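You operate a simulated robot arm through the tools that you are given. There is no shell and no other tool.

Carry out the task below with a simulated robot arm. There is one attempt and no reset: what you move stays moved.

Task
Wipe the dusty oval patch, then roll its console to the yellow tape.
Fine: the console on the dolly; wipe with the teal rag with white band and put it back; the lever with orange ball frees the dolly and ends locked; the dolly's pointer stops on the tape. Where these are worked on the way, their far stop is far enough and under half their travel is too little: lever with orange ball.
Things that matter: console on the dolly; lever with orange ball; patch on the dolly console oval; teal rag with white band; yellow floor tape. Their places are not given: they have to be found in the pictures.

Only the result counts: the job must be done as asked and must still hold three seconds after the hand-in. Knocking over, shifting, dropping, spilling or breaking anything else fails it.

Robot
A 7-joint arm with a two-finger parallel gripper, fixed in place. Base frame: the origin is on the floor under the middle of its stand, x ahead of it, y to its left, z up. Units: mm, rad, N and s.
It reaches about 1524 mm from its shoulder. Its first joint turns from -2.601 to 2.601 rad. Payload 3.5 kg.
Tool frame: the origin (TCP) lies between the finger pads and is the grasp point; the fingertips stand 23 mm ahead of it; z points along the fingers, y is the line along which they close. Largest opening 94 mm; finger width 38, thickness 10; the body of the gripper, 54 by 96 mm, starts 39 mm behind the TCP.
Orientation is told as [roll, pitch, yaw] about the base's x, y, z axes, in that order, counted from this pose: with the fingers straight down and closing along the base's y, the tool's x points along the base's -x, its y along +y and its z along -z.

Tools
- The arm moves only by the tool servo_tool. Its argument "steps" is a list of rows, each an object of numbers (a shift or turn left out is 0, a gripper value left out holds the last): "x", "y", "z": the shift along the tool's x, y, z in mm; "ax", "ay", "az": the turn, a rotation vector about the tool's x, y, z in rad; "grip": the opening in per cent of the stroke, from 0 (shut) to 100 (fully open). In form: [{"x": .., "y": .., "z": .., "ax": .., "ay": .., "az": .., "grip": ..}, ...]. A call has 1 to 20 rows; each row is the pose to reach, as a shift and turn from the pose commanded when the call began, along the tool's axes at that moment. A row lasts 0.2 s, in which the tool goes at most 50 mm and 0.15 rad; a call with a longer step from one row to the next is refused whole, and so is a gripper value outside its range. A pose out of reach is approached as far as the arm can. The call stops where the force on the tool passes 70 N (or 10 N more than at its start, if that is more) or the arm is blocked; 0.2 s more then pass. The fingers move at their own pace (about 153 mm/s each) and stop on an object; they squeeze with about 37 N. The grip force told is the motor's: it shows also when the fingers shut on nothing. Time passes only in rows, and 0.2 s behind the last, so rows that repeat a pose let the fingers close. The reply holds the time, the measured pose of the TCP, the force on the tool along the base axes, the opening and the grip force, in the units named above and with some noise, with the torque about the TCP (base axes, N m) and any sound that the robot's microphone picked up.
- Cameras (640 x 400 px; columns grow to the right, rows downward): "scene" is fixed at [399.8, 650, 1149.3]; the picture's right is [-0.41, -0.91, 0.00], its down [-0.55, 0.25, -0.79] and it looks along [0.72, -0.33, -0.61] (base axes); focal length 224 px, centre (320, 200). "wrist" rides on the gripper at [86, 16, -74] in the tool frame; the picture's right is [-0.18, 0.98, 0.00], its down [-0.58, -0.11, -0.81] and it looks along [-0.79, -0.15, 0.59] (tool axes); focal length 243 px, centre (320, 200).
- camera(camera): a new picture of that camera. No time passes.
- locate(camera, pixels): there is no depth. For up to 12 entries [column, row, z] of the newest picture of that camera ("zoom" is the newest enlarged one), the place [x, y] in the base frame at which the ray of that pixel passes the height z, good to about 2 mm. No time passes.
- inspect(camera, box): a new picture of the part [left, top, right, bottom] of that camera's present view, enlarged. No time passes.
- sign_off(): hands the job in; it is judged then, once.

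Leave the gripper open and the arm clear of the work at the hand-in unless told otherwise.

The tools are called after "Request:" as a command line: name --argument value ..., lists and objects as JSON in quotes. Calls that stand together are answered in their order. servo_tool: Moves the arm, as the interface text tells. Its arguments: {"type":"object","properties":{"steps":{"type":"array","items":{"type":"object","properties":{"x":{"type":"number"},"y":{"type":"number"},"z":{"type":"number"},"ax":{"type":"number"},"ay":{"type":"number"},"az":{"type":"number"},"grip":{"type":"number"}}}}},"required":["steps"]} The other tools are called the same way: camera (camera) takes a picture; locate (camera, pixels) gives the place at which the rays of pixels pass given heights; inspect (camera, box) takes an enlarged picture of a part of a camera's view; sign_off () hands the job in.

At the start:

```text
t: 0.0
eef_pos: [717.8, 135.3, 884.3]
ee_rot: [0.0, -0.002, -0.001]
force: [0.0, -0.7, -0.7]
ft_torque: [0.0, 0.02, 0.0]
opening: 94.2
grasp_force: 0.0
```

scene: 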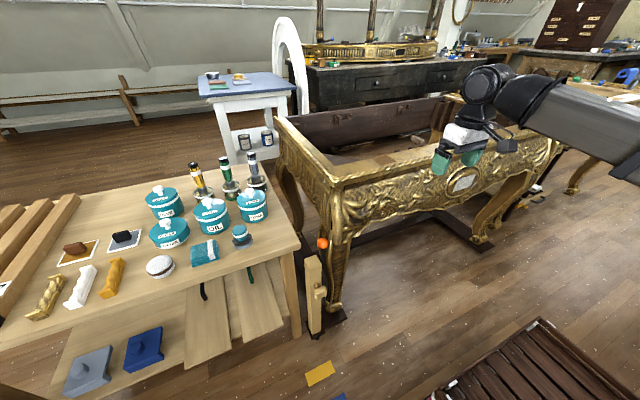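
wrist: 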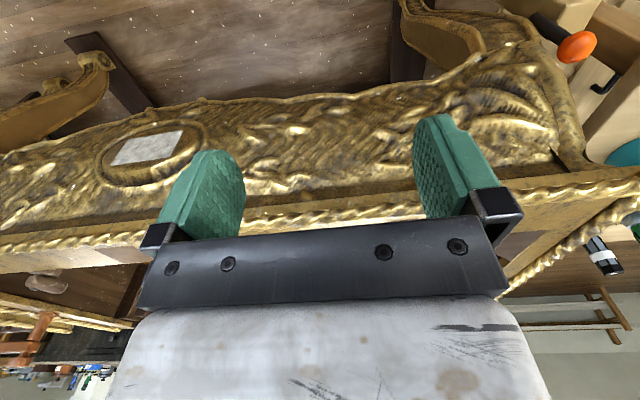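

I see a gilded console on a dolly, an orange ball near scene pixel (322,243), a teal cloth near (205,252), yellow tape near (320,373), and a grey patch in an oval near (463,183). I'll enlarge these areas first.

Request:
inspect --camera "scene" --box '[140, 180, 300, 300]'

Request:
inspect --camera "scene" --box '[270, 220, 400, 400]'

Request:
inspect --camera "scene" --box '[400, 120, 560, 260]'

Request:
inspect --camera "wrist" --box '[60, 90, 260, 220]'

```text
3.33 times, centred on (220, 240) of scene
```

zoom: 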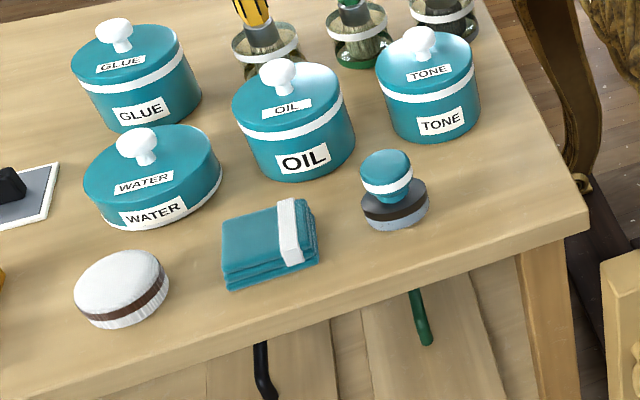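

```text
2.22 times, centred on (335, 310) of scene
```

zoom: 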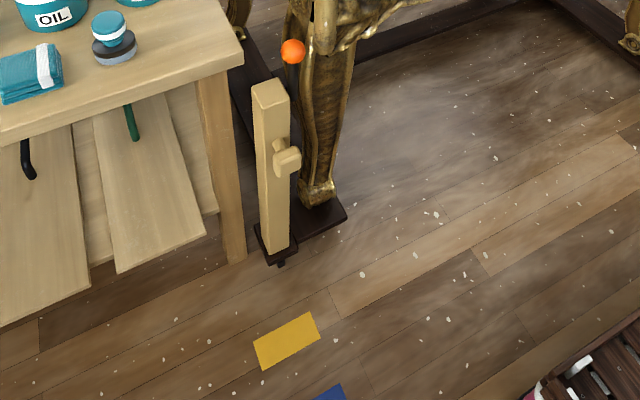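

```text
2.86 times, centred on (480, 190) of scene
```

zoom: 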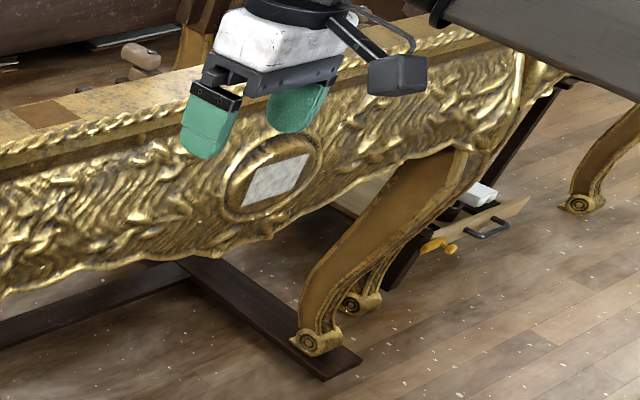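

```text
3.08 times, centred on (160, 155) of wrist
```

zoom: 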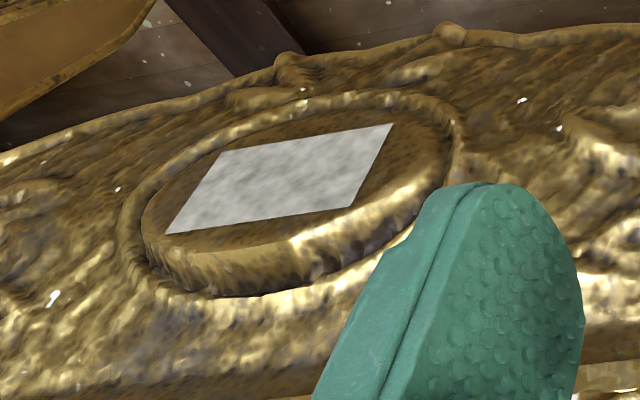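

The rag lies folded near (205,252), and the lever post stands at the console's front corner. Next I'll zoom in on the ball and post, the dolly pointer and the rest of the floor, then locate pixels.

Request:
inspect --camera "scene" --box '[290, 225, 354, 265]'

Request:
inspect --camera "scene" --box '[290, 310, 354, 350]'

Request:
inspect --camera "wrist" --box '[500, 0, 640, 100]'

Request:
locate --camera "scene" --pixels '[[320, 373, 0], [315, 338, 0], [345, 310, 0], [315, 338, 60], [322, 243, 600], [322, 243, 700], [322, 243, 800], [463, 183, 700], [463, 183, 600], [205, 252, 700], [205, 252, 800]]'

```text
10.00 times, centred on (322, 245) of scene
```

zoom: 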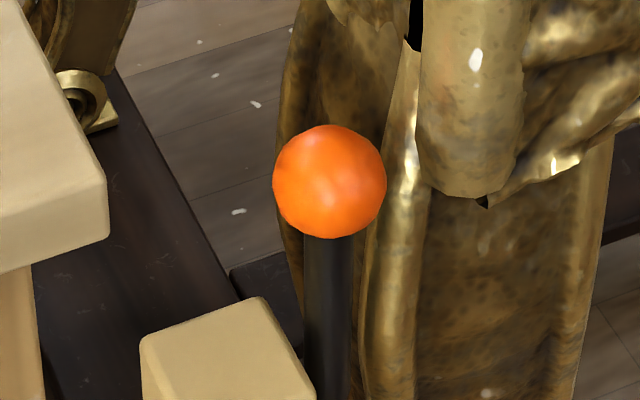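

```text
10.00 times, centred on (322, 330) of scene
```

zoom: 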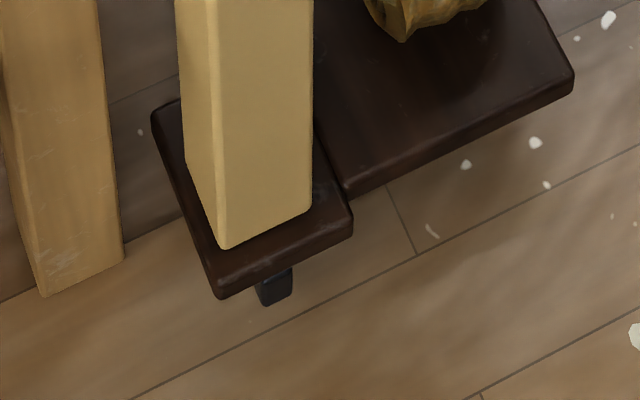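

```text
4.00 times, centred on (570, 50) of wrist
```

zoom: 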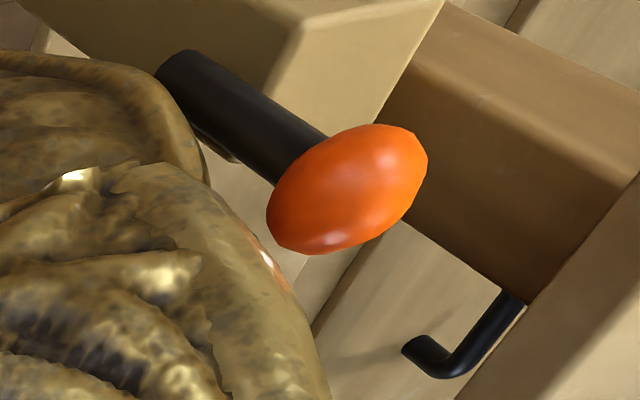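

```text
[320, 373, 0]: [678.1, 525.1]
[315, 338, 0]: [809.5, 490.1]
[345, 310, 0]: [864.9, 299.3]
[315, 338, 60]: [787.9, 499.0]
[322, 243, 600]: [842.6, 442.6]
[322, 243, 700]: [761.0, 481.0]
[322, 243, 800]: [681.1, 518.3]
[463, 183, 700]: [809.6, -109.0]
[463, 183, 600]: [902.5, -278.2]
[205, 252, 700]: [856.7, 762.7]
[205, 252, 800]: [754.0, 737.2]
```

The lever has a black stem rising beside the wooden post, with the orange ball on top. I'll triangulate the ball, the patch and the post using wrist pixels alongside scene pixels.

Request:
locate --camera "wrist" --pixels '[[576, 46, 500], [576, 46, 600], [576, 46, 700], [147, 147, 600], [147, 147, 700], [147, 147, 800], [0, 250, 800], [640, 195, 800], [640, 180, 800]]'

Request:
locate --camera "scene" --pixels '[[463, 183, 650], [463, 183, 750], [463, 183, 800], [305, 373, 0], [310, 386, 0], [334, 371, 0], [328, 361, 0], [322.5, 243, 500], [322.5, 243, 550], [322.5, 243, 650], [317, 338, 20]]'

```text
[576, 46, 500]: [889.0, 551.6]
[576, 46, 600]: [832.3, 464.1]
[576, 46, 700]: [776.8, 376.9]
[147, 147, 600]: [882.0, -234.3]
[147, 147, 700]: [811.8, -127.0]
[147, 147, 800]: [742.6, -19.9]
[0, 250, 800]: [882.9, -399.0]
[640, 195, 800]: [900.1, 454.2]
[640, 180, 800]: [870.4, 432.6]
```

```text
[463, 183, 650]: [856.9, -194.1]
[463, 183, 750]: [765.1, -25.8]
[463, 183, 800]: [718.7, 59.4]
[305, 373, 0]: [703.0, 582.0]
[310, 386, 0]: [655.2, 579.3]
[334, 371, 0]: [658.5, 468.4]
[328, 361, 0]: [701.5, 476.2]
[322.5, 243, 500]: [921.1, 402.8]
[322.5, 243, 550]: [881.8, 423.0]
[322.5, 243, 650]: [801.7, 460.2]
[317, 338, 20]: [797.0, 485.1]
```

Two-view estimates put the ball at about (825, 449, 617) and the patch at about (833, -157, 673). The tape lies at x 655–703, y 468–582. Before moving, I'll find the table height from its leg and corner pixels.

Request:
locate --camera "scene" --pixels '[[296, 338, 0], [290, 336, 0], [302, 245, 600], [302, 245, 650], [302, 245, 700], [302, 245, 750], [302, 245, 800], [312, 262, 500], [312, 262, 550], [320, 330, 30], [325, 335, 30]]'

Request:
servo_tool --steps '[{"z": -40, "y": 20}, {"z": -80, "y": 55}, {"z": -110, "y": 90}, {"z": -120, "y": 135}, {"z": -120, "y": 180, "x": 10}, {"z": -120, "y": 225, "x": 25}, {"z": -120, "y": 270, "x": 40}, {"z": -120, "y": 315, "x": 55}, {"z": -120, "y": 360, "x": 70}, {"z": -120, "y": 405, "x": 85}, {"z": -120, "y": 450, "x": 100}]'

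```text
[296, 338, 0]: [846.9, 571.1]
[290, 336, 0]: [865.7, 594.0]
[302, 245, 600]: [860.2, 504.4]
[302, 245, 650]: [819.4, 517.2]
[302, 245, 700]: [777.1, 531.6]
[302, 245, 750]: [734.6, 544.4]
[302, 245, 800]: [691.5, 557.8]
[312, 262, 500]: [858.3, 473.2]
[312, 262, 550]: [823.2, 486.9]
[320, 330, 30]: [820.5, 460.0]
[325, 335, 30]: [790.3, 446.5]
```

```text
refused: row 2 steps farther than a row can; nothing moved
```

The second row was longer than the 50 mm limit, so I'll resend the move in shorter steps. It lifts about 120 mm and swings left, to look at the table from the wrist camera.

Request:
servo_tool --steps '[{"z": -40, "y": 15}, {"z": -75, "y": 45}, {"z": -105, "y": 80}, {"z": -120, "y": 125}, {"z": -120, "y": 170, "x": 10}, {"z": -120, "y": 215, "x": 25}, {"z": -120, "y": 260, "x": 40}, {"z": -120, "y": 305, "x": 55}, {"z": -120, "y": 350, "x": 70}, {"z": -120, "y": 395, "x": 85}, {"z": -120, "y": 440, "x": 100}]'

Request:
camera --camera "wrist"

Request:
camera --camera "scene"

```text
t: 2.4
eef_pos: [617.3, 575.3, 1005.0]
ee_rot: [0.0, 0.0, 0.001]
force: [0.8, 0.3, -0.1]
ft_torque: [-0.02, 0.0, 0.03]
opening: 94.1
grasp_force: 0.1
```

```text
taken
```

wrist: 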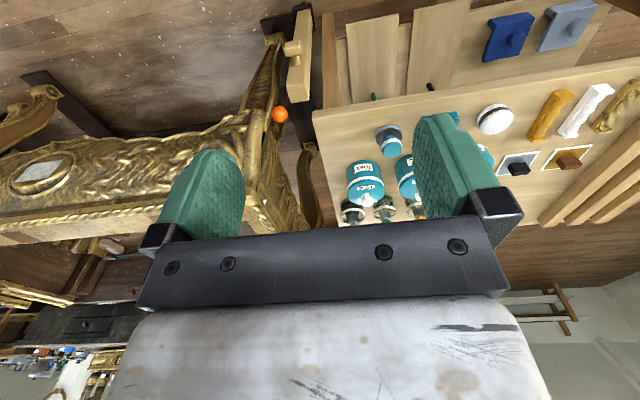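

```text
taken
```

scene: 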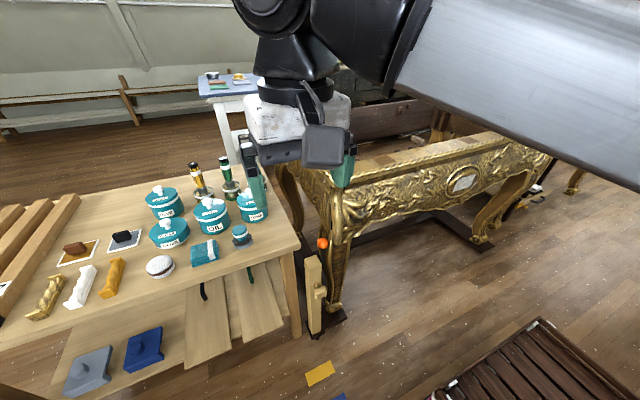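

The wrist view (upside-down) shows the ball at (279,114) and the table's near corner at about (313,112). I'll triangulate those, the post, the round sponge and the patch again.

Request:
locate --camera "wrist" --pixels '[[279, 114, 600], [279, 114, 650], [313, 113, 650], [313, 113, 700], [313, 113, 750], [495, 119, 700], [495, 119, 750], [495, 119, 800], [42, 176, 650], [42, 176, 700]]'

Request:
locate --camera "scene" --pixels '[[322.5, 244, 600], [322.5, 244, 650], [302, 244, 650], [302, 244, 700], [302, 244, 750], [160, 266, 700], [160, 266, 750], [160, 266, 800], [463, 183, 650], [463, 183, 700]]'

```text
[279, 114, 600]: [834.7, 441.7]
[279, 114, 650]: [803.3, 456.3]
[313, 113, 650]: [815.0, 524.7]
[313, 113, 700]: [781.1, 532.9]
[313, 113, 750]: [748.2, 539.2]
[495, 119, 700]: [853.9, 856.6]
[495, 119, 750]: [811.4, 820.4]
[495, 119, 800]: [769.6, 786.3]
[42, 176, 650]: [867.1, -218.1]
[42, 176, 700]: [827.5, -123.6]
```

```text
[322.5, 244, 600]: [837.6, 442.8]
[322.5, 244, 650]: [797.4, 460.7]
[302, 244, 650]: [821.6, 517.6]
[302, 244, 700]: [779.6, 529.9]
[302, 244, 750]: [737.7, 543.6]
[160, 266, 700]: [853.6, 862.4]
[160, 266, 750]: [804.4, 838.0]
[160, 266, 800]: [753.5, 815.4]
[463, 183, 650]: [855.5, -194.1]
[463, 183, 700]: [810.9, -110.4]
```

The ball is at about (821, 449, 621) and the table top is at z of roughly 680–700. I'll move left about 190 mm so the rag shows between the fingers.

Request:
servo_tool --steps '[{"y": 45}, {"y": 90}, {"y": 135}, {"y": 180}, {"y": 200}]'

Request:
camera --camera "wrist"

Request:
camera --camera "scene"

```text
t: 3.6
eef_pos: [617.6, 777.2, 1003.8]
ee_rot: [-0.001, 0.0, -0.001]
force: [-0.1, -0.7, -0.3]
ft_torque: [-0.01, -0.01, -0.03]
opening: 93.9
grasp_force: 0.0
```

```text
taken
```

wrist: 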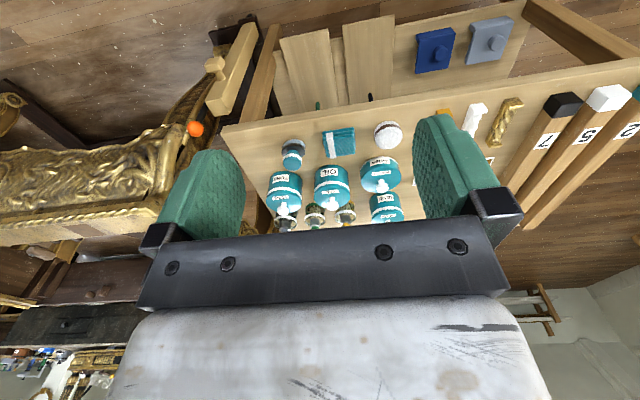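

```text
taken
```

scene: 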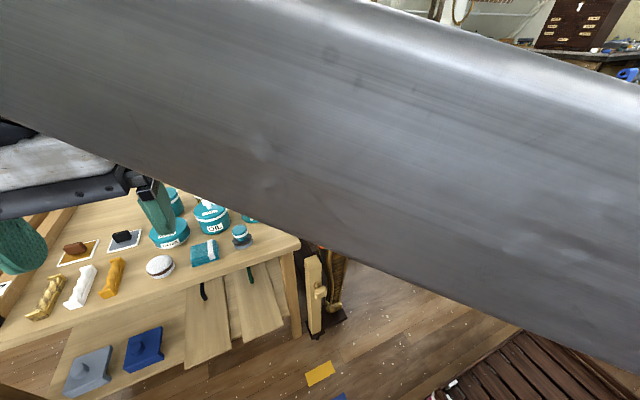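

The rag is visible at (338,142) in the wrist view and at (205,253) in the scene view. I'll enlarge both.

Request:
inspect --camera "wrist" --box '[270, 100, 430, 200]'

Request:
inspect --camera "scene" --box '[165, 225, 245, 275]'

```text
4.00 times, centred on (350, 150) of wrist
```

zoom: 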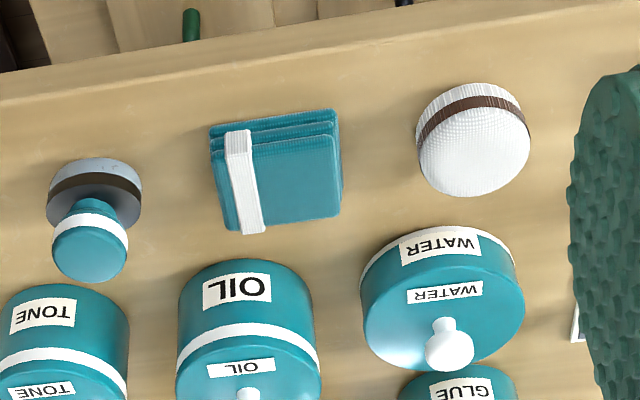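

```text
8.00 times, centred on (205, 250) of scene
```

zoom: 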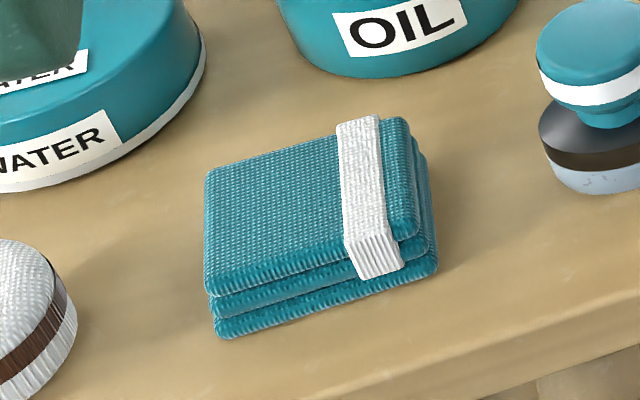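

The rag's top-face corners are clear in both enlargements. I'll locate them at several heights to get the rag's pose.

Request:
locate --camera "scene" --pixels '[[190.9, 246.25, 700], [190.9, 246.25, 720], [215.9, 239.75, 700], [215.9, 239.75, 720], [217.5, 255, 700], [217.5, 255, 720], [190.9, 261.5, 700], [190.9, 261.5, 720], [192.5, 266.9, 670], [192.5, 266.9, 690], [219.4, 258.75, 670], [219.4, 258.75, 690]]'

Request:
locate --camera "wrist" --pixels '[[355.25, 153.75, 700], [355.25, 153.75, 720], [327, 157.25, 700], [327, 157.25, 720], [323.25, 139.5, 700], [323.25, 139.5, 720], [354.5, 135, 700], [354.5, 135, 720], [353.2, 127.5, 670], [353.2, 127.5, 690], [322.5, 131.2, 670], [322.5, 131.2, 690]]'

```text
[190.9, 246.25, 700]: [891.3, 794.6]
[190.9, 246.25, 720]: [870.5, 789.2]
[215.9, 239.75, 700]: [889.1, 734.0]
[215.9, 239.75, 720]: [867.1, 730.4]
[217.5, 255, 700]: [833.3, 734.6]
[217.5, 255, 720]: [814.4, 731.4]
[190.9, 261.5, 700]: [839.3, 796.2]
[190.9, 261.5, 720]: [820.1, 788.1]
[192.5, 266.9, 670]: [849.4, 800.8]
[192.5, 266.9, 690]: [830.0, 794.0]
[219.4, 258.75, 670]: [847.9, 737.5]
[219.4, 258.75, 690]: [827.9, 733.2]
```

```text
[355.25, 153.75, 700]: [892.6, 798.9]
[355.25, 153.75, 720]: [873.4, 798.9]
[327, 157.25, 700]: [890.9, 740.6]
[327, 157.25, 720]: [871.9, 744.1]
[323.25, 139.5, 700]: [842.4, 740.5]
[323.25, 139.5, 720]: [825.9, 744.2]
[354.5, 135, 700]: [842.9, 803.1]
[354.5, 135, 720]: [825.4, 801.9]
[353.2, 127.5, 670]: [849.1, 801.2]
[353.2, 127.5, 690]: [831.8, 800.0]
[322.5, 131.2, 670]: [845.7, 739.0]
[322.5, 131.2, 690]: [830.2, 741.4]
```

The rag spans about x 848–901, y 737–800, with its top near z 690 and the table near z 665. I'll locate the neighbours, the brush with teal knob and the OIL and WATER cans, to check finger clearance.

Request:
locate --camera "wrist" --pixels '[[305.5, 148.5, 670], [305.5, 148.5, 690], [293.75, 144, 670], [314, 176, 670], [330, 170, 670], [376, 163, 670], [374, 139, 670], [374, 139, 690], [301, 160, 720], [301, 160, 700]]'

Request:
locate --camera "scene" --pixels '[[233, 240, 665], [232.5, 241, 680], [245, 249, 665], [215.5, 234, 665], [204, 229, 665], [188.5, 243, 665], [173, 267, 665], [175, 264, 690], [205, 203, 760], [213, 233, 665]]'

```text
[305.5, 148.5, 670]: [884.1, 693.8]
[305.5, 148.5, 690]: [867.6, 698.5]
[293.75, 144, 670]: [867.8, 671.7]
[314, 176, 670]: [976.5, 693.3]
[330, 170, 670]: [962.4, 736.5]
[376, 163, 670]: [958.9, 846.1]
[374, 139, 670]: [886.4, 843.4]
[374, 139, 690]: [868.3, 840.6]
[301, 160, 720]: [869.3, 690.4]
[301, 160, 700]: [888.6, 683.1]
```

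```text
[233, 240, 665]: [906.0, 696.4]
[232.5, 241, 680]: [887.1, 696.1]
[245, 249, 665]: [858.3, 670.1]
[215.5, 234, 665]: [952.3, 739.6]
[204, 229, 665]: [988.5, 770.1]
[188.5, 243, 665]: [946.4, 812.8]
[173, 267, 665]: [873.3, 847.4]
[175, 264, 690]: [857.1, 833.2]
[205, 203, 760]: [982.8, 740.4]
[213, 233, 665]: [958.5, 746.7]
```

The brush edge is at y≈697, the sponge edge at y≈835 and the cans start at x≥950, so fingers opened to about 80 mm fit around the rag centred at (875, 769). I'll move above it and go down to z≈800.

Request:
servo_tool --steps '[{"x": -45, "y": -2, "grip": 85}, {"x": -90, "y": -4}, {"x": -135, "y": -6}, {"x": -180, "y": -8}, {"x": -225, "y": -8}, {"x": -257, "y": -8}, {"x": -257, "y": -8, "z": 50}, {"x": -257, "y": -8, "z": 100}, {"x": -257, "y": -8, "z": 150}, {"x": -257, "y": -8, "z": 200}]'

Request:
camera --camera "wrist"

Request:
camera --camera "scene"

```text
t: 5.8
eef_pos: [874.8, 766.8, 803.6]
ee_rot: [0.0, 0.002, -0.001]
force: [-0.3, 0.0, 0.4]
ft_torque: [-0.02, -0.02, -0.01]
opening: 79.9
grasp_force: 0.1
```

```text
taken
```

wrist: 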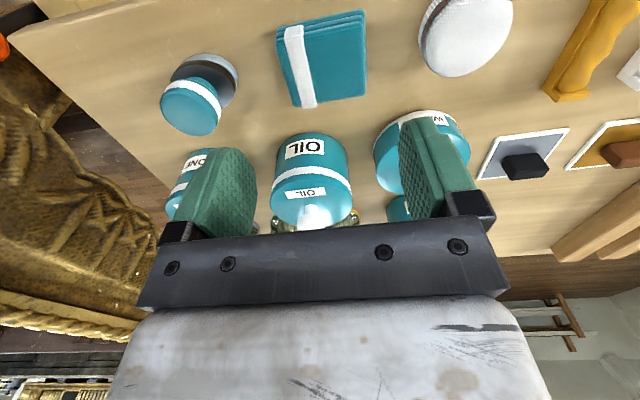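

```text
taken
```

scene: 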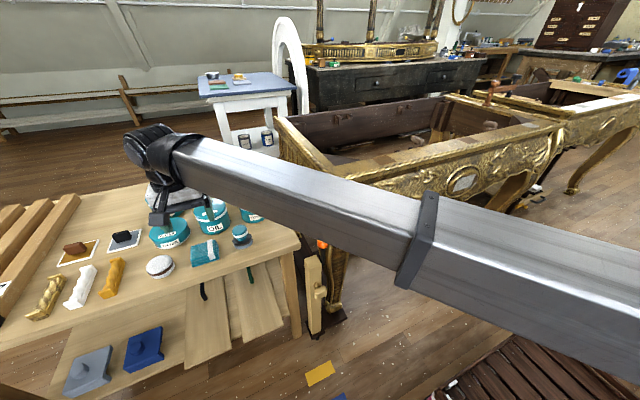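

I'll enlarge the rag in this closer wrist view to refine its pose.

Request:
inspect --camera "wrist" --box '[240, 0, 400, 120]'

```text
3.33 times, centred on (320, 60) of wrist
```

zoom: 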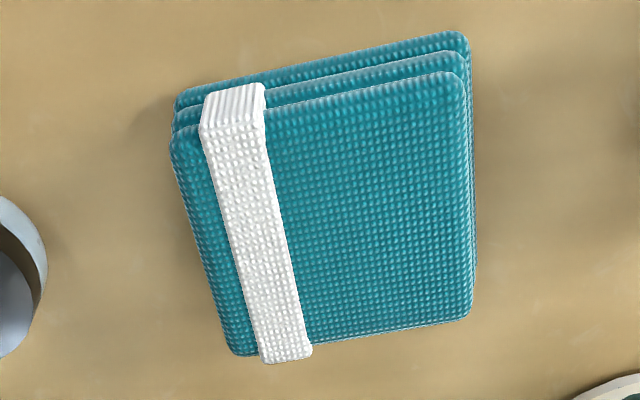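

Using the enlarged view, I'll locate the rag's four top corners and the near bottom corners.

Request:
locate --camera "zoom" --pixels '[[172, 145, 690], [172, 145, 700], [466, 80, 690], [466, 80, 700], [473, 318, 690], [473, 318, 700], [232, 352, 690], [232, 352, 700], [178, 92, 665], [178, 92, 670], [468, 36, 665], [468, 36, 670]]'

```text
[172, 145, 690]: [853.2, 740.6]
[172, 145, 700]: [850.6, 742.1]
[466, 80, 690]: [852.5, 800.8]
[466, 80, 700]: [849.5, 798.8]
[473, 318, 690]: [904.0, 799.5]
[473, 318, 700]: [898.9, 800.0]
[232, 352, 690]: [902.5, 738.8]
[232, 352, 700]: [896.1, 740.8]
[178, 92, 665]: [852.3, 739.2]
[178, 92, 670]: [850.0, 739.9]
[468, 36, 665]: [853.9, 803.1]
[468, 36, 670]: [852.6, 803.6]
```

Rag centre is about (877, 770), with its top near z 690. I'll go down to TCP z≈697 and close on it.

Request:
servo_tool --steps '[{"x": -2.7, "y": 3.2, "z": 40}, {"x": -2.7, "y": 3.2, "z": 80}, {"x": -2.7, "y": 3.2, "z": 100}, {"x": -2.7, "y": 3.2, "z": 106}]'

Request:
inspect --camera "wrist" --box '[160, 60, 480, 260]'

Request:
inspect --camera "scene" --box '[125, 175, 285, 275]'

```text
t: 6.8
eef_pos: [877.3, 770.9, 697.0]
ee_rot: [0.001, 0.001, 0.002]
force: [0.1, 0.2, 0.3]
ft_torque: [-0.02, 0.01, 0.0]
opening: 80.0
grasp_force: 0.0
```

```text
2.00 times, centred on (320, 160) of wrist
```

zoom: 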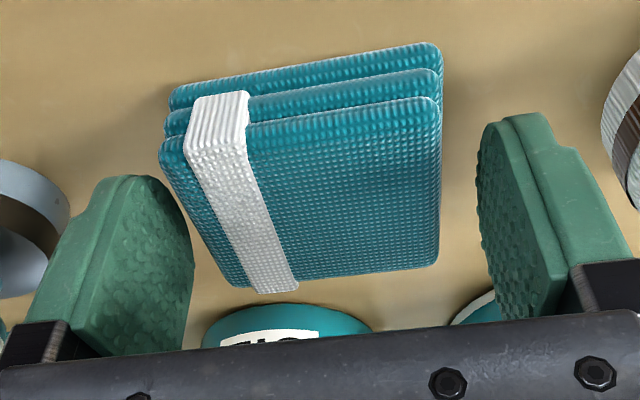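

```text
4.00 times, centred on (205, 225) of scene
```

zoom: 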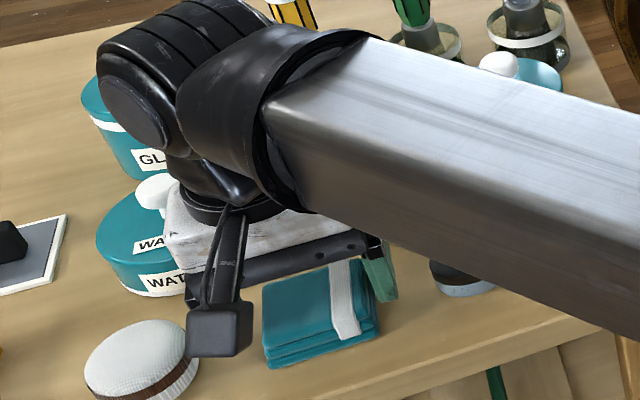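

The rag sits between the fingers. I'll check its top face height and centre against the finger pads from this close view before closing.

Request:
locate --camera "wrist" --pixels '[[240, 138, 690], [240, 138, 680], [379, 110, 690], [379, 110, 680], [379, 193, 690], [379, 193, 680], [277, 203, 690], [277, 203, 680], [246, 113, 660], [246, 113, 670], [379, 82, 660], [379, 82, 670]]'

```text
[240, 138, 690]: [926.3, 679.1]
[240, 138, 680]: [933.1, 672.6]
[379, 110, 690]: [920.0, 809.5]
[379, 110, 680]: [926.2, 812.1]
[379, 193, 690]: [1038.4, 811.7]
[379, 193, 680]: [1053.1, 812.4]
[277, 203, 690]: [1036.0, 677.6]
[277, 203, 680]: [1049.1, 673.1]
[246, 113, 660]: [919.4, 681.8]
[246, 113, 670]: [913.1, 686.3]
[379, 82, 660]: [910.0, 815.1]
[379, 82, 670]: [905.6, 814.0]
```

Locate used the older full wrist picture, so those numbers don't apply. I'll take a fresh wrist picture and repeat.

Request:
inspect --camera "wrist" --box '[160, 60, 480, 260]'

Request:
locate --camera "zoom" --pixels '[[160, 152, 690], [160, 152, 700], [440, 104, 690], [440, 104, 700], [438, 264, 690], [438, 264, 700], [230, 286, 690], [230, 286, 700], [172, 95, 660], [172, 95, 670], [440, 45, 660], [440, 45, 670]]'

```text
2.00 times, centred on (320, 160) of wrist
```

zoom: 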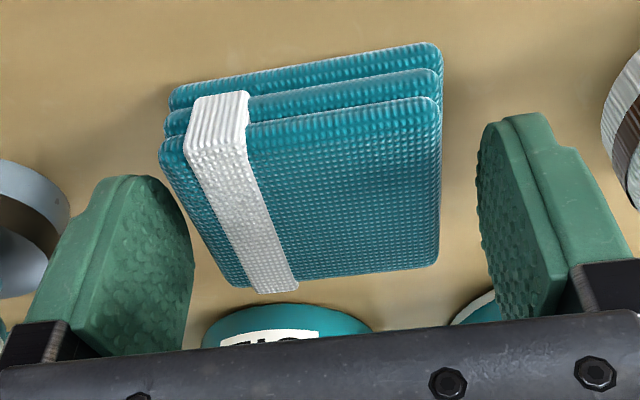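

```text
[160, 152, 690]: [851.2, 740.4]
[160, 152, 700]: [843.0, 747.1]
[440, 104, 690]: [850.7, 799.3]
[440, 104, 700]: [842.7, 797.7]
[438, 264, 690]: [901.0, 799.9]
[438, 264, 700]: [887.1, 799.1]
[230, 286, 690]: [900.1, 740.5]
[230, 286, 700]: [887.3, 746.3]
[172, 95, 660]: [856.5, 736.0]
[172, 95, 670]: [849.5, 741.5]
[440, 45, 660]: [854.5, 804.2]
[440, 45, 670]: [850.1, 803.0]
```

Rag top is about z 688 and the table about 666. I'll raise 2 mm so about 10 mm of rag sticks out past the fingertips for wiping, and close the gripper.

Request:
servo_tool --steps '[{"z": -2}, {"z": -2, "grip": 40}, {"z": -2, "grip": 40}, {"z": -2, "grip": 40}, {"z": -2, "grip": 40}]'

```text
t: 8.0
eef_pos: [878.4, 769.6, 700.5]
ee_rot: [0.0, 0.0, 0.001]
force: [-0.4, -0.5, -0.3]
ft_torque: [0.03, -0.01, -0.02]
opening: 66.6
grasp_force: 36.8
```

The fingers stopped on the rag at 66.6 mm with 37 N. I'll lift it and look.

Request:
servo_tool --steps '[{"z": -15}, {"z": -40}, {"z": -80}]'

Request:
camera --camera "wrist"

Request:
inspect --camera "scene" --box '[125, 165, 285, 275]'

```text
t: 8.8
eef_pos: [878.2, 772.0, 781.8]
ee_rot: [-0.001, -0.001, 0.001]
force: [0.1, -0.8, -0.4]
ft_torque: [0.01, -0.05, 0.0]
opening: 66.5
grasp_force: 37.5
```

```text
taken
```

wrist: 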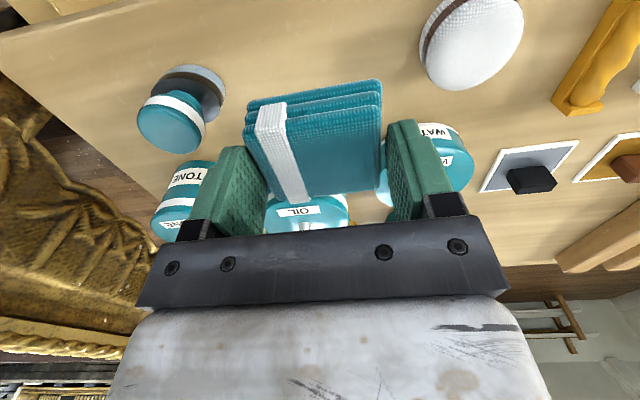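

```text
3.64 times, centred on (205, 220) of scene
```

zoom: 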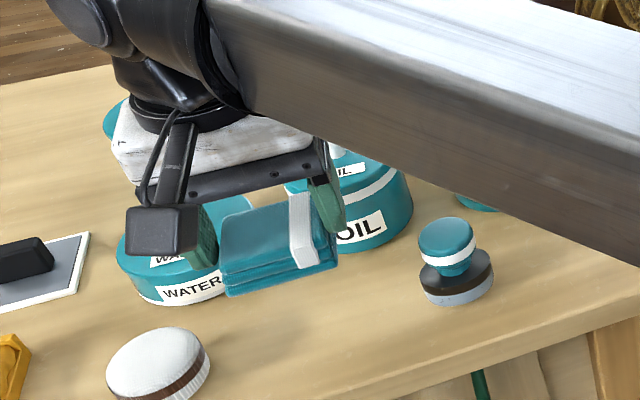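

The rag is held firmly. Next I'll lift, pull back from the table and swing right toward the console front, to view the patch from about (640, 90, 890).

Request:
servo_tool --steps '[{"z": -48}, {"x": 40, "y": -12, "z": -60}, {"x": 80, "y": -24, "z": -72}, {"x": 120, "y": -36, "z": -84}, {"x": 160, "y": -48, "z": -96}, {"x": 200, "y": -60, "z": -108}, {"x": 238, "y": -72, "z": -118}, {"x": 238, "y": -119, "z": -118}, {"x": 238, "y": -166, "z": -118}, {"x": 238, "y": -213, "z": -118}, {"x": 238, "y": -260, "z": -118}, {"x": 238, "y": -307, "z": -118}, {"x": 238, "y": -354, "z": -118}, {"x": 238, "y": -401, "z": -118}, {"x": 238, "y": -448, "z": -118}, {"x": 238, "y": -495, "z": -118}, {"x": 238, "y": -542, "z": -118}, {"x": 238, "y": -589, "z": -118}, {"x": 238, "y": -636, "z": -118}, {"x": 238, "y": -680, "z": -118}]'

Request:
camera --camera "wrist"

Request:
camera --camera "scene"

```text
t: 13.0
eef_pos: [640.2, 91.5, 899.7]
ee_rot: [0.001, -0.001, 0.001]
force: [-0.2, -0.1, -0.8]
ft_torque: [-0.01, -0.02, -0.02]
opening: 66.7
grasp_force: 37.0
```

```text
taken
```

wrist: 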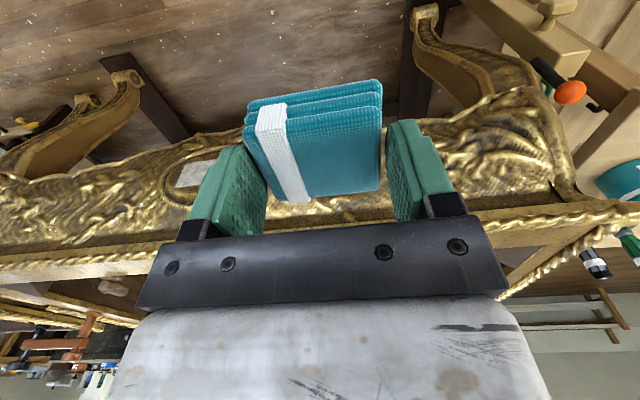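

```text
taken
```

scene: 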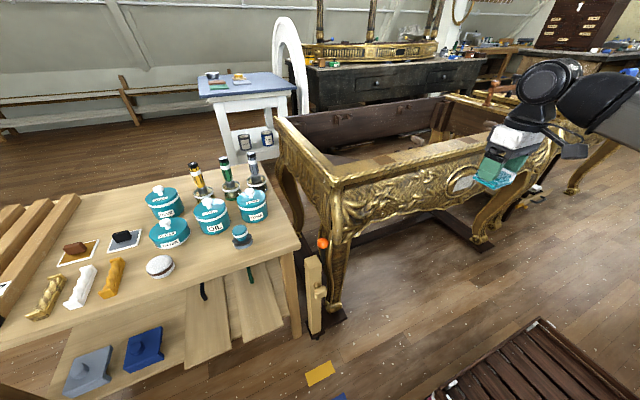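

The patch is partly hidden by the left finger at (195,173). I'll shift left 90 mm for an unobstructed view.

Request:
servo_tool --steps '[{"y": 45, "x": -20, "z": 10}, {"y": 85, "x": -40, "z": 20}]'

Request:
camera --camera "wrist"

Request:
inspect --camera "wrist" --box '[60, 110, 220, 210]'

Request:
inspect --camera "scene" --box '[420, 150, 500, 210]'

```text
refused: row 1 steps farther than a row can; nothing moved
```

```text
taken
```

wrist: 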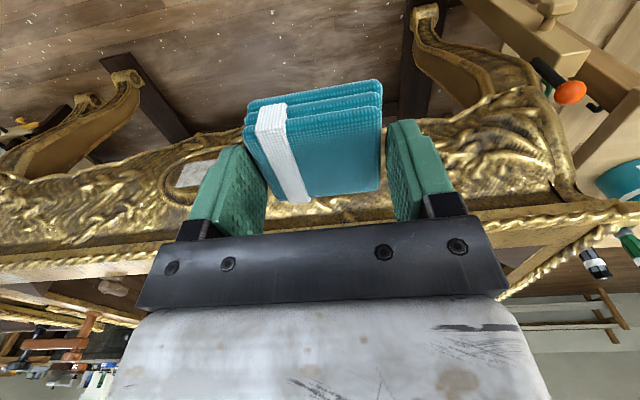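

```text
4.00 times, centred on (140, 160) of wrist
```

zoom: 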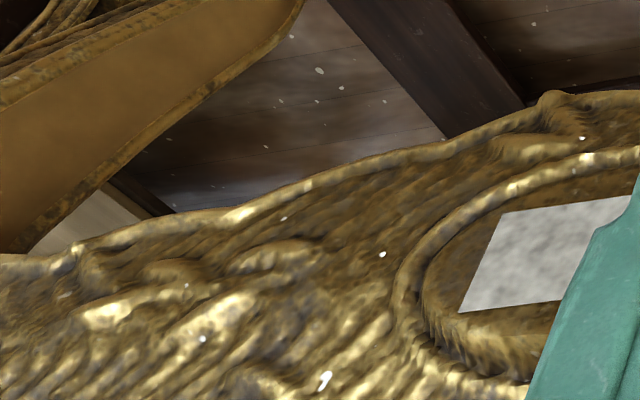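

```text
6.67 times, centred on (460, 180) of scene
```

zoom: 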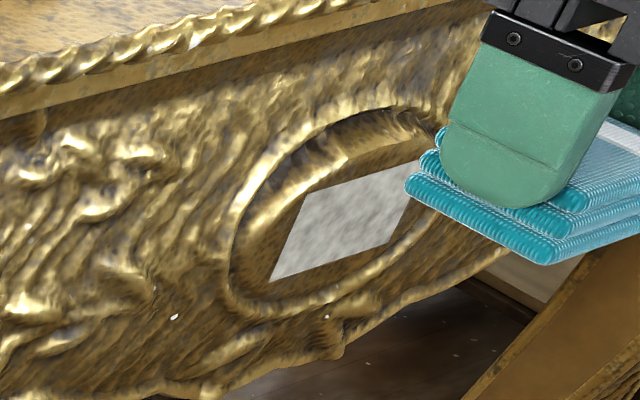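

The row was just over the limit. I'll redo it with smaller steps.

Request:
servo_tool --steps '[{"y": 42, "x": -18, "z": 10}, {"y": 82, "x": -36, "z": 20}]'

Request:
camera --camera "scene"

Request:
camera --camera "wrist"

Request:
inspect --camera "scene" --box '[420, 150, 500, 210]'

Request:
inspect --camera "wrist" --box '[60, 110, 220, 210]'

```text
t: 13.6
eef_pos: [675.9, 173.3, 879.6]
ee_rot: [0.0, 0.001, -0.001]
force: [-0.5, 0.9, -0.4]
ft_torque: [0.01, -0.02, -0.02]
opening: 66.7
grasp_force: 37.4
```

```text
taken
```

scene: 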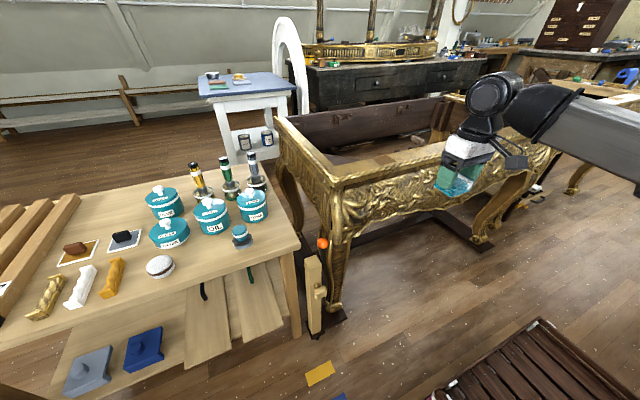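

```text
taken
```

wrist: 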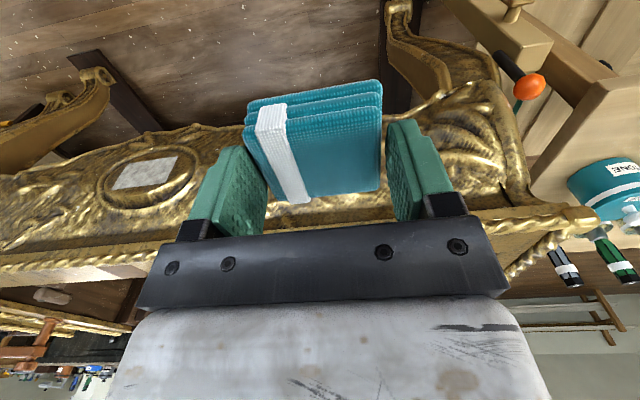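

```text
6.67 times, centred on (460, 180) of scene
```

zoom: 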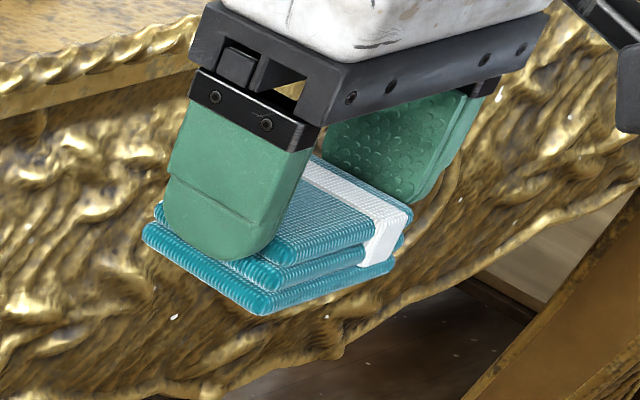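

```text
4.00 times, centred on (140, 160) of wrist
```

zoom: 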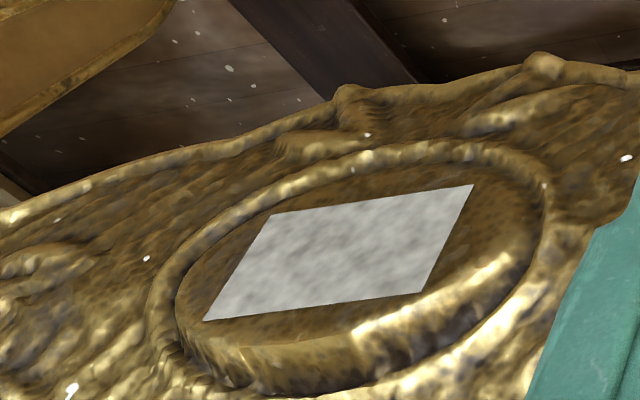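

The patch is fully visible, on a raised oval boss. I'll locate its four corners from both cameras to get its 3-D plane.

Request:
locate --camera "zoom" --pixels '[[203, 320, 660], [203, 320, 700], [271, 213, 640], [271, 213, 680], [474, 184, 640], [474, 184, 680], [421, 292, 660], [421, 292, 700]]'

Request:
locate --camera "scene" --pixels '[[473.8, 175, 660], [473.8, 175, 700], [470.2, 186.4, 640], [470.2, 186.4, 680], [452.5, 192.3, 640], [452.5, 192.3, 680], [457.45, 178.95, 660], [457.45, 178.95, 700]]'

```text
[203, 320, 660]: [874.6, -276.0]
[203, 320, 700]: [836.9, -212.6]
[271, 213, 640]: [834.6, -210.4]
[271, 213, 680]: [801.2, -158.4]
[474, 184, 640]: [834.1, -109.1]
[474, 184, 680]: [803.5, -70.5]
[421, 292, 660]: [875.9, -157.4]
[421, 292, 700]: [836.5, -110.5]
```

```text
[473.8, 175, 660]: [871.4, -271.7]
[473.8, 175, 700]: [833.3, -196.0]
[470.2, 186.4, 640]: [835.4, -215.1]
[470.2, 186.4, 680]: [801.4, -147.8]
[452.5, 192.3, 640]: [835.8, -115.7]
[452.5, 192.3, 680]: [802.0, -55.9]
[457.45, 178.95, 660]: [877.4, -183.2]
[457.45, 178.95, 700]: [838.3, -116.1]
```

The patch is a vertical rectangle at x≈826, spanning y −196 to −98 and z 652 to 711, with its centre at (826, −147, 681). I'll move in front of it at a safe distance, then turn the fingers to point along +x.

Request:
servo_tool --steps '[{"x": 2, "y": -46, "z": 11}, {"x": 4, "y": -92, "z": 22}, {"x": 6, "y": -138, "z": 33}, {"x": 8, "y": -184, "z": 44}, {"x": 10, "y": -230, "z": 55}, {"x": 12, "y": -276, "z": 66}, {"x": 16, "y": -320, "z": 80}]'

Request:
servo_tool --steps '[{"ay": -0.14}, {"ay": -0.28}, {"ay": -0.42}, {"ay": -0.56}, {"ay": -0.7}, {"ay": -0.84}, {"ay": -0.98}, {"ay": -1.12}, {"ay": -1.26}, {"ay": -1.4}, {"ay": -1.5708}]'

```text
t: 15.2
eef_pos: [659.8, -145.4, 799.6]
ee_rot: [0.0, 0.0, 0.001]
force: [0.4, 0.1, -0.7]
ft_torque: [0.03, 0.03, 0.01]
opening: 66.6
grasp_force: 37.0
```

```text
refused: row 11 steps farther than a row can; nothing moved
```

The last turn step was too large. I'll use 11 equal steps of 0.1428 rad.

Request:
servo_tool --steps '[{"ay": -0.1428}, {"ay": -0.2856}, {"ay": -0.4284}, {"ay": -0.5712}, {"ay": -0.714}, {"ay": -0.8568}, {"ay": -0.9996}, {"ay": -1.1424}, {"ay": -1.2852}, {"ay": -1.428}, {"ay": -1.5708}, {"ay": -1.5708}]'

Request:
camera --camera "scene"

Request:
camera --camera "wrist"

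```text
t: 17.8
eef_pos: [658.5, -147.1, 798.9]
ee_rot: [-1.258, -1.57, 1.257]
force: [-0.2, 0.9, -0.4]
ft_torque: [-0.05, 0.0, 0.01]
opening: 66.8
grasp_force: 37.0
```

```text
taken
```

scene: 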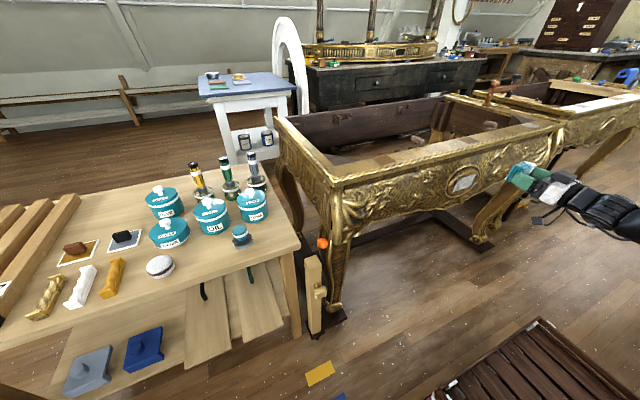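

```text
taken
```

wrist: 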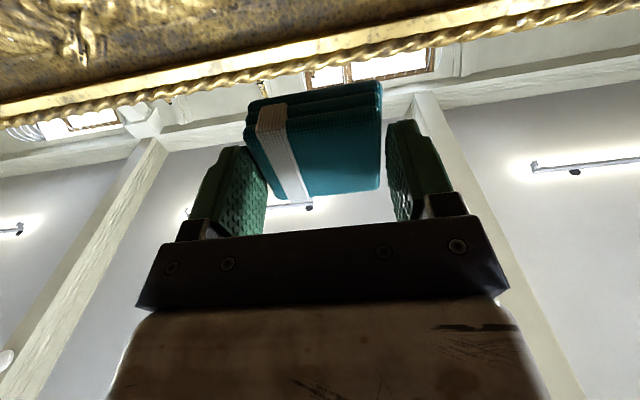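

The tool now points at the console. The patch is clear in the scene view, so I'll zoom in on it before approaching.

Request:
inspect --camera "scene" --box '[424, 155, 504, 205]'

Request:
locate --camera "zoom" --pixels '[[320, 200, 680]]'

```text
8.00 times, centred on (464, 180) of scene
```

zoom: 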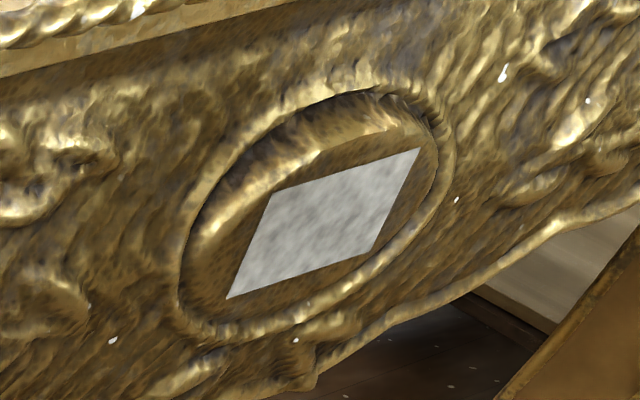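

```text
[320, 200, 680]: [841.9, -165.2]
```

I'll go down to z≈681 and advance to x≈770, leaving about 23 mm between the rag face and the patch.

Request:
servo_tool --steps '[{"x": 40, "z": 20}, {"x": 80, "z": 40}, {"x": 118, "z": 60}, {"x": 118, "z": 90}, {"x": 118, "z": 110}, {"x": 118, "z": 110}]'

Request:
inspect --camera "scene" --box '[424, 140, 544, 220]'

Request:
camera --camera "wrist"

```text
t: 19.2
eef_pos: [769.5, -147.6, 680.8]
ee_rot: [-0.248, -1.572, 0.249]
force: [1.3, 0.1, -0.4]
ft_torque: [0.05, 0.0, 0.0]
opening: 66.6
grasp_force: 37.2
```

```text
5.00 times, centred on (484, 180) of scene
```

zoom: 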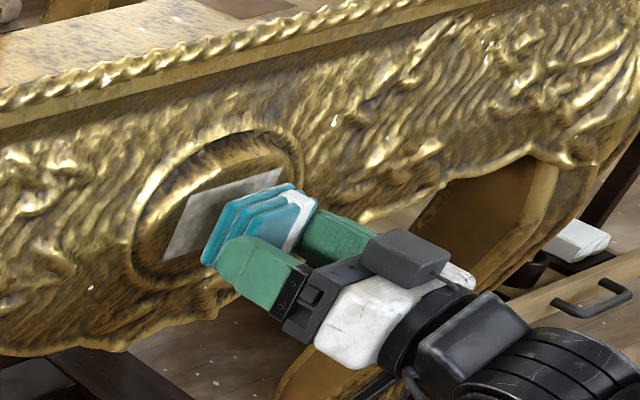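

```text
taken
```

wrist: 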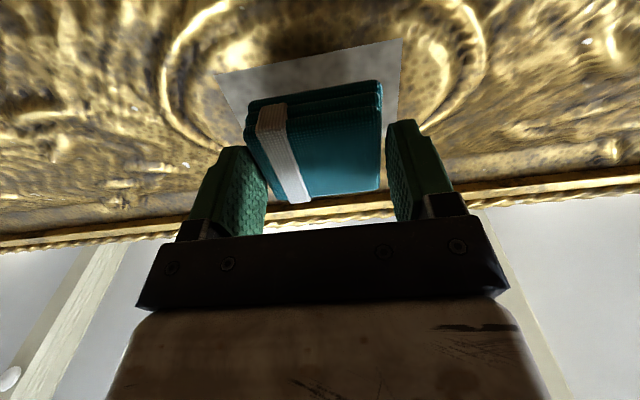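

The rag is lined up with the patch. I'll advance slowly until light contact shows in the force reading.

Request:
servo_tool --steps '[{"z": 6}, {"z": 12}, {"z": 15}, {"z": 17}, {"z": 19}, {"z": 19}]'

```text
t: 20.6
eef_pos: [787.6, -147.8, 681.4]
ee_rot: [-0.333, -1.571, 0.331]
force: [-16.4, 1.8, -3.4]
ft_torque: [0.01, 0.04, -0.29]
opening: 66.6
grasp_force: 36.9
```

Contact gives about 16 N, which is enough pressure for wiping. I'll sweep in a raster: ±24 mm sideways at three heights.

Request:
servo_tool --steps '[{"y": 12}, {"y": 24}, {"y": 12}, {"y": 0}, {"y": -12}, {"y": -24}, {"y": -24, "x": -8}, {"y": -12, "x": -10}, {"y": 0, "x": -10}, {"y": 12, "x": -10}, {"y": 24, "x": -10}, {"y": 24, "x": 0}, {"y": 24, "x": 10}, {"y": 12, "x": 10}, {"y": 0, "x": 10}, {"y": -12, "x": 10}, {"y": -24, "x": 10}, {"y": -12, "x": 0}, {"y": 0, "x": 0}]'

Request:
camera --camera "wrist"

Request:
inspect --camera "scene" --box '[424, 140, 544, 220]'

```text
t: 24.6
eef_pos: [788.4, -149.0, 680.8]
ee_rot: [1.461, -1.569, -1.463]
force: [-26.5, -13.6, 0.5]
ft_torque: [-0.01, -0.02, -0.65]
opening: 66.4
grasp_force: 37.3
```

```text
taken
```

wrist: 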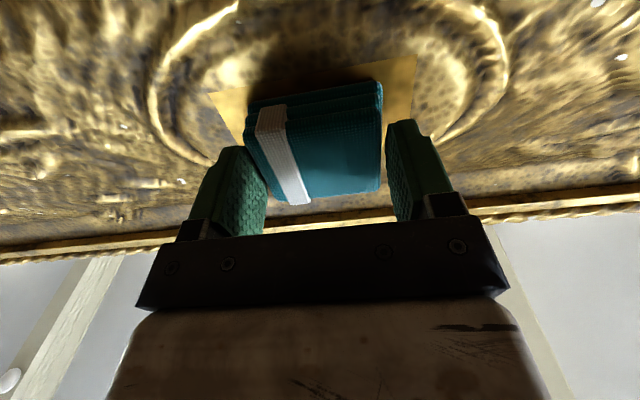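

```text
5.00 times, centred on (484, 180) of scene
```

zoom: 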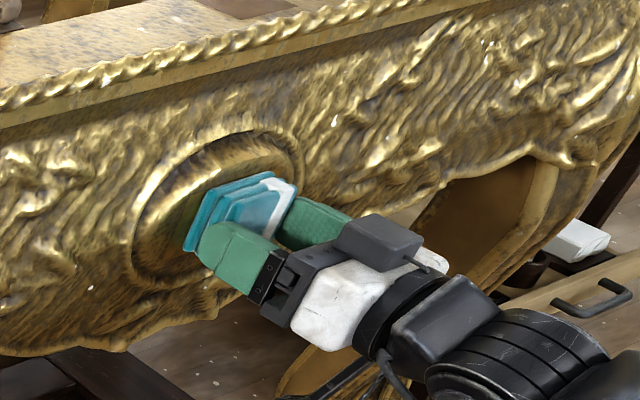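

The patch has turned from grey to bright gold. I'll do a second, slightly wider pass to be sure, then back off and look.

Request:
servo_tool --steps '[{"y": -14, "x": -6}, {"y": -28, "x": -12}, {"y": -14, "x": -12}, {"y": 0, "x": -12}, {"y": 14, "x": -12}, {"y": 28, "x": -12}, {"y": 28, "x": 0}, {"y": 14, "x": 0}, {"y": 0, "x": 0}, {"y": -14, "x": 0}, {"y": -28, "x": 0}, {"y": -28, "x": 12}, {"y": -14, "x": 12}, {"y": 0, "x": 12}, {"y": 14, "x": 12}, {"y": 28, "x": 12}, {"y": 14, "x": 4}, {"y": 0, "x": 0}, {"y": 0, "x": 0, "z": -10}, {"y": 0, "x": 0, "z": -50}]'

Request:
servo_tool --steps '[{"z": -40}, {"z": -60, "x": -30}, {"z": -60, "x": -70}]'

Request:
inspect --camera "scene" --box '[424, 155, 504, 205]'

Request:
camera --camera "wrist"

```text
t: 28.8
eef_pos: [737.1, -147.8, 681.7]
ee_rot: [-1.142, -1.571, 1.143]
force: [0.0, -0.1, -0.2]
ft_torque: [0.02, 0.01, 0.03]
opening: 66.6
grasp_force: 37.2
```

```text
t: 29.6
eef_pos: [677.8, -147.6, 751.3]
ee_rot: [-1.755, -1.57, 1.755]
force: [-0.2, -0.1, -0.4]
ft_torque: [-0.01, -0.01, 0.02]
opening: 66.5
grasp_force: 37.6
```

```text
8.00 times, centred on (464, 180) of scene
```

zoom: 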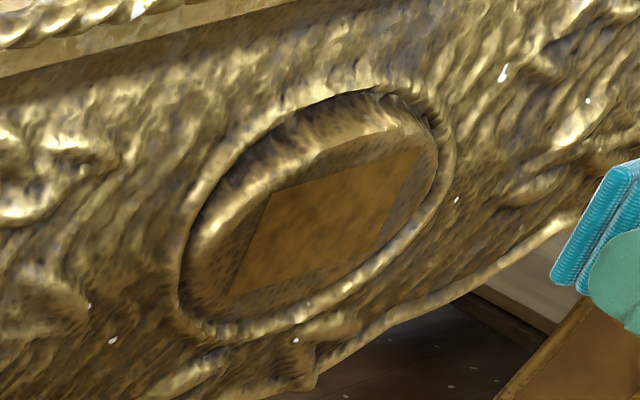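

```text
taken
```

wrist: 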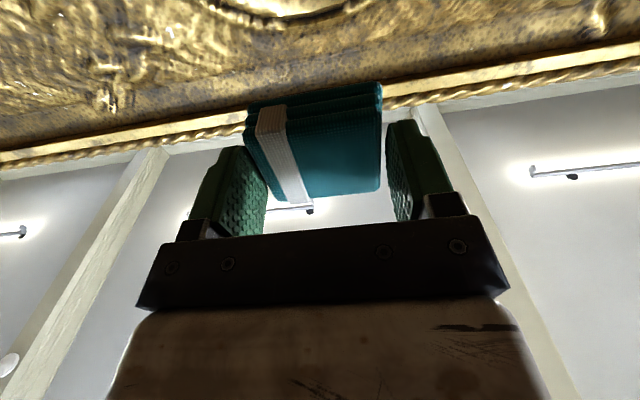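

The patch is fully clean and the rag has not slipped. Now I'll raise and turn the fingers back to straight down.

Request:
servo_tool --steps '[{"x": -10, "ay": 0.1428}, {"x": -20, "ay": 0.2856}, {"x": -30, "ay": 0.4284}, {"x": -40, "ay": 0.5712}, {"x": -50, "ay": 0.714}, {"x": -60, "ay": 0.8568}, {"x": -70, "ay": 0.9996}, {"x": -80, "ay": 1.1424}, {"x": -90, "ay": 1.2852}, {"x": -100, "ay": 1.428}, {"x": -110, "ay": 1.5708}, {"x": -110, "ay": 1.5708}]'

```text
t: 32.2
eef_pos: [678.5, -146.9, 862.1]
ee_rot: [0.0, 0.003, 0.0]
force: [-0.8, 0.1, -0.5]
ft_torque: [-0.02, 0.0, -0.02]
opening: 66.7
grasp_force: 36.7
```

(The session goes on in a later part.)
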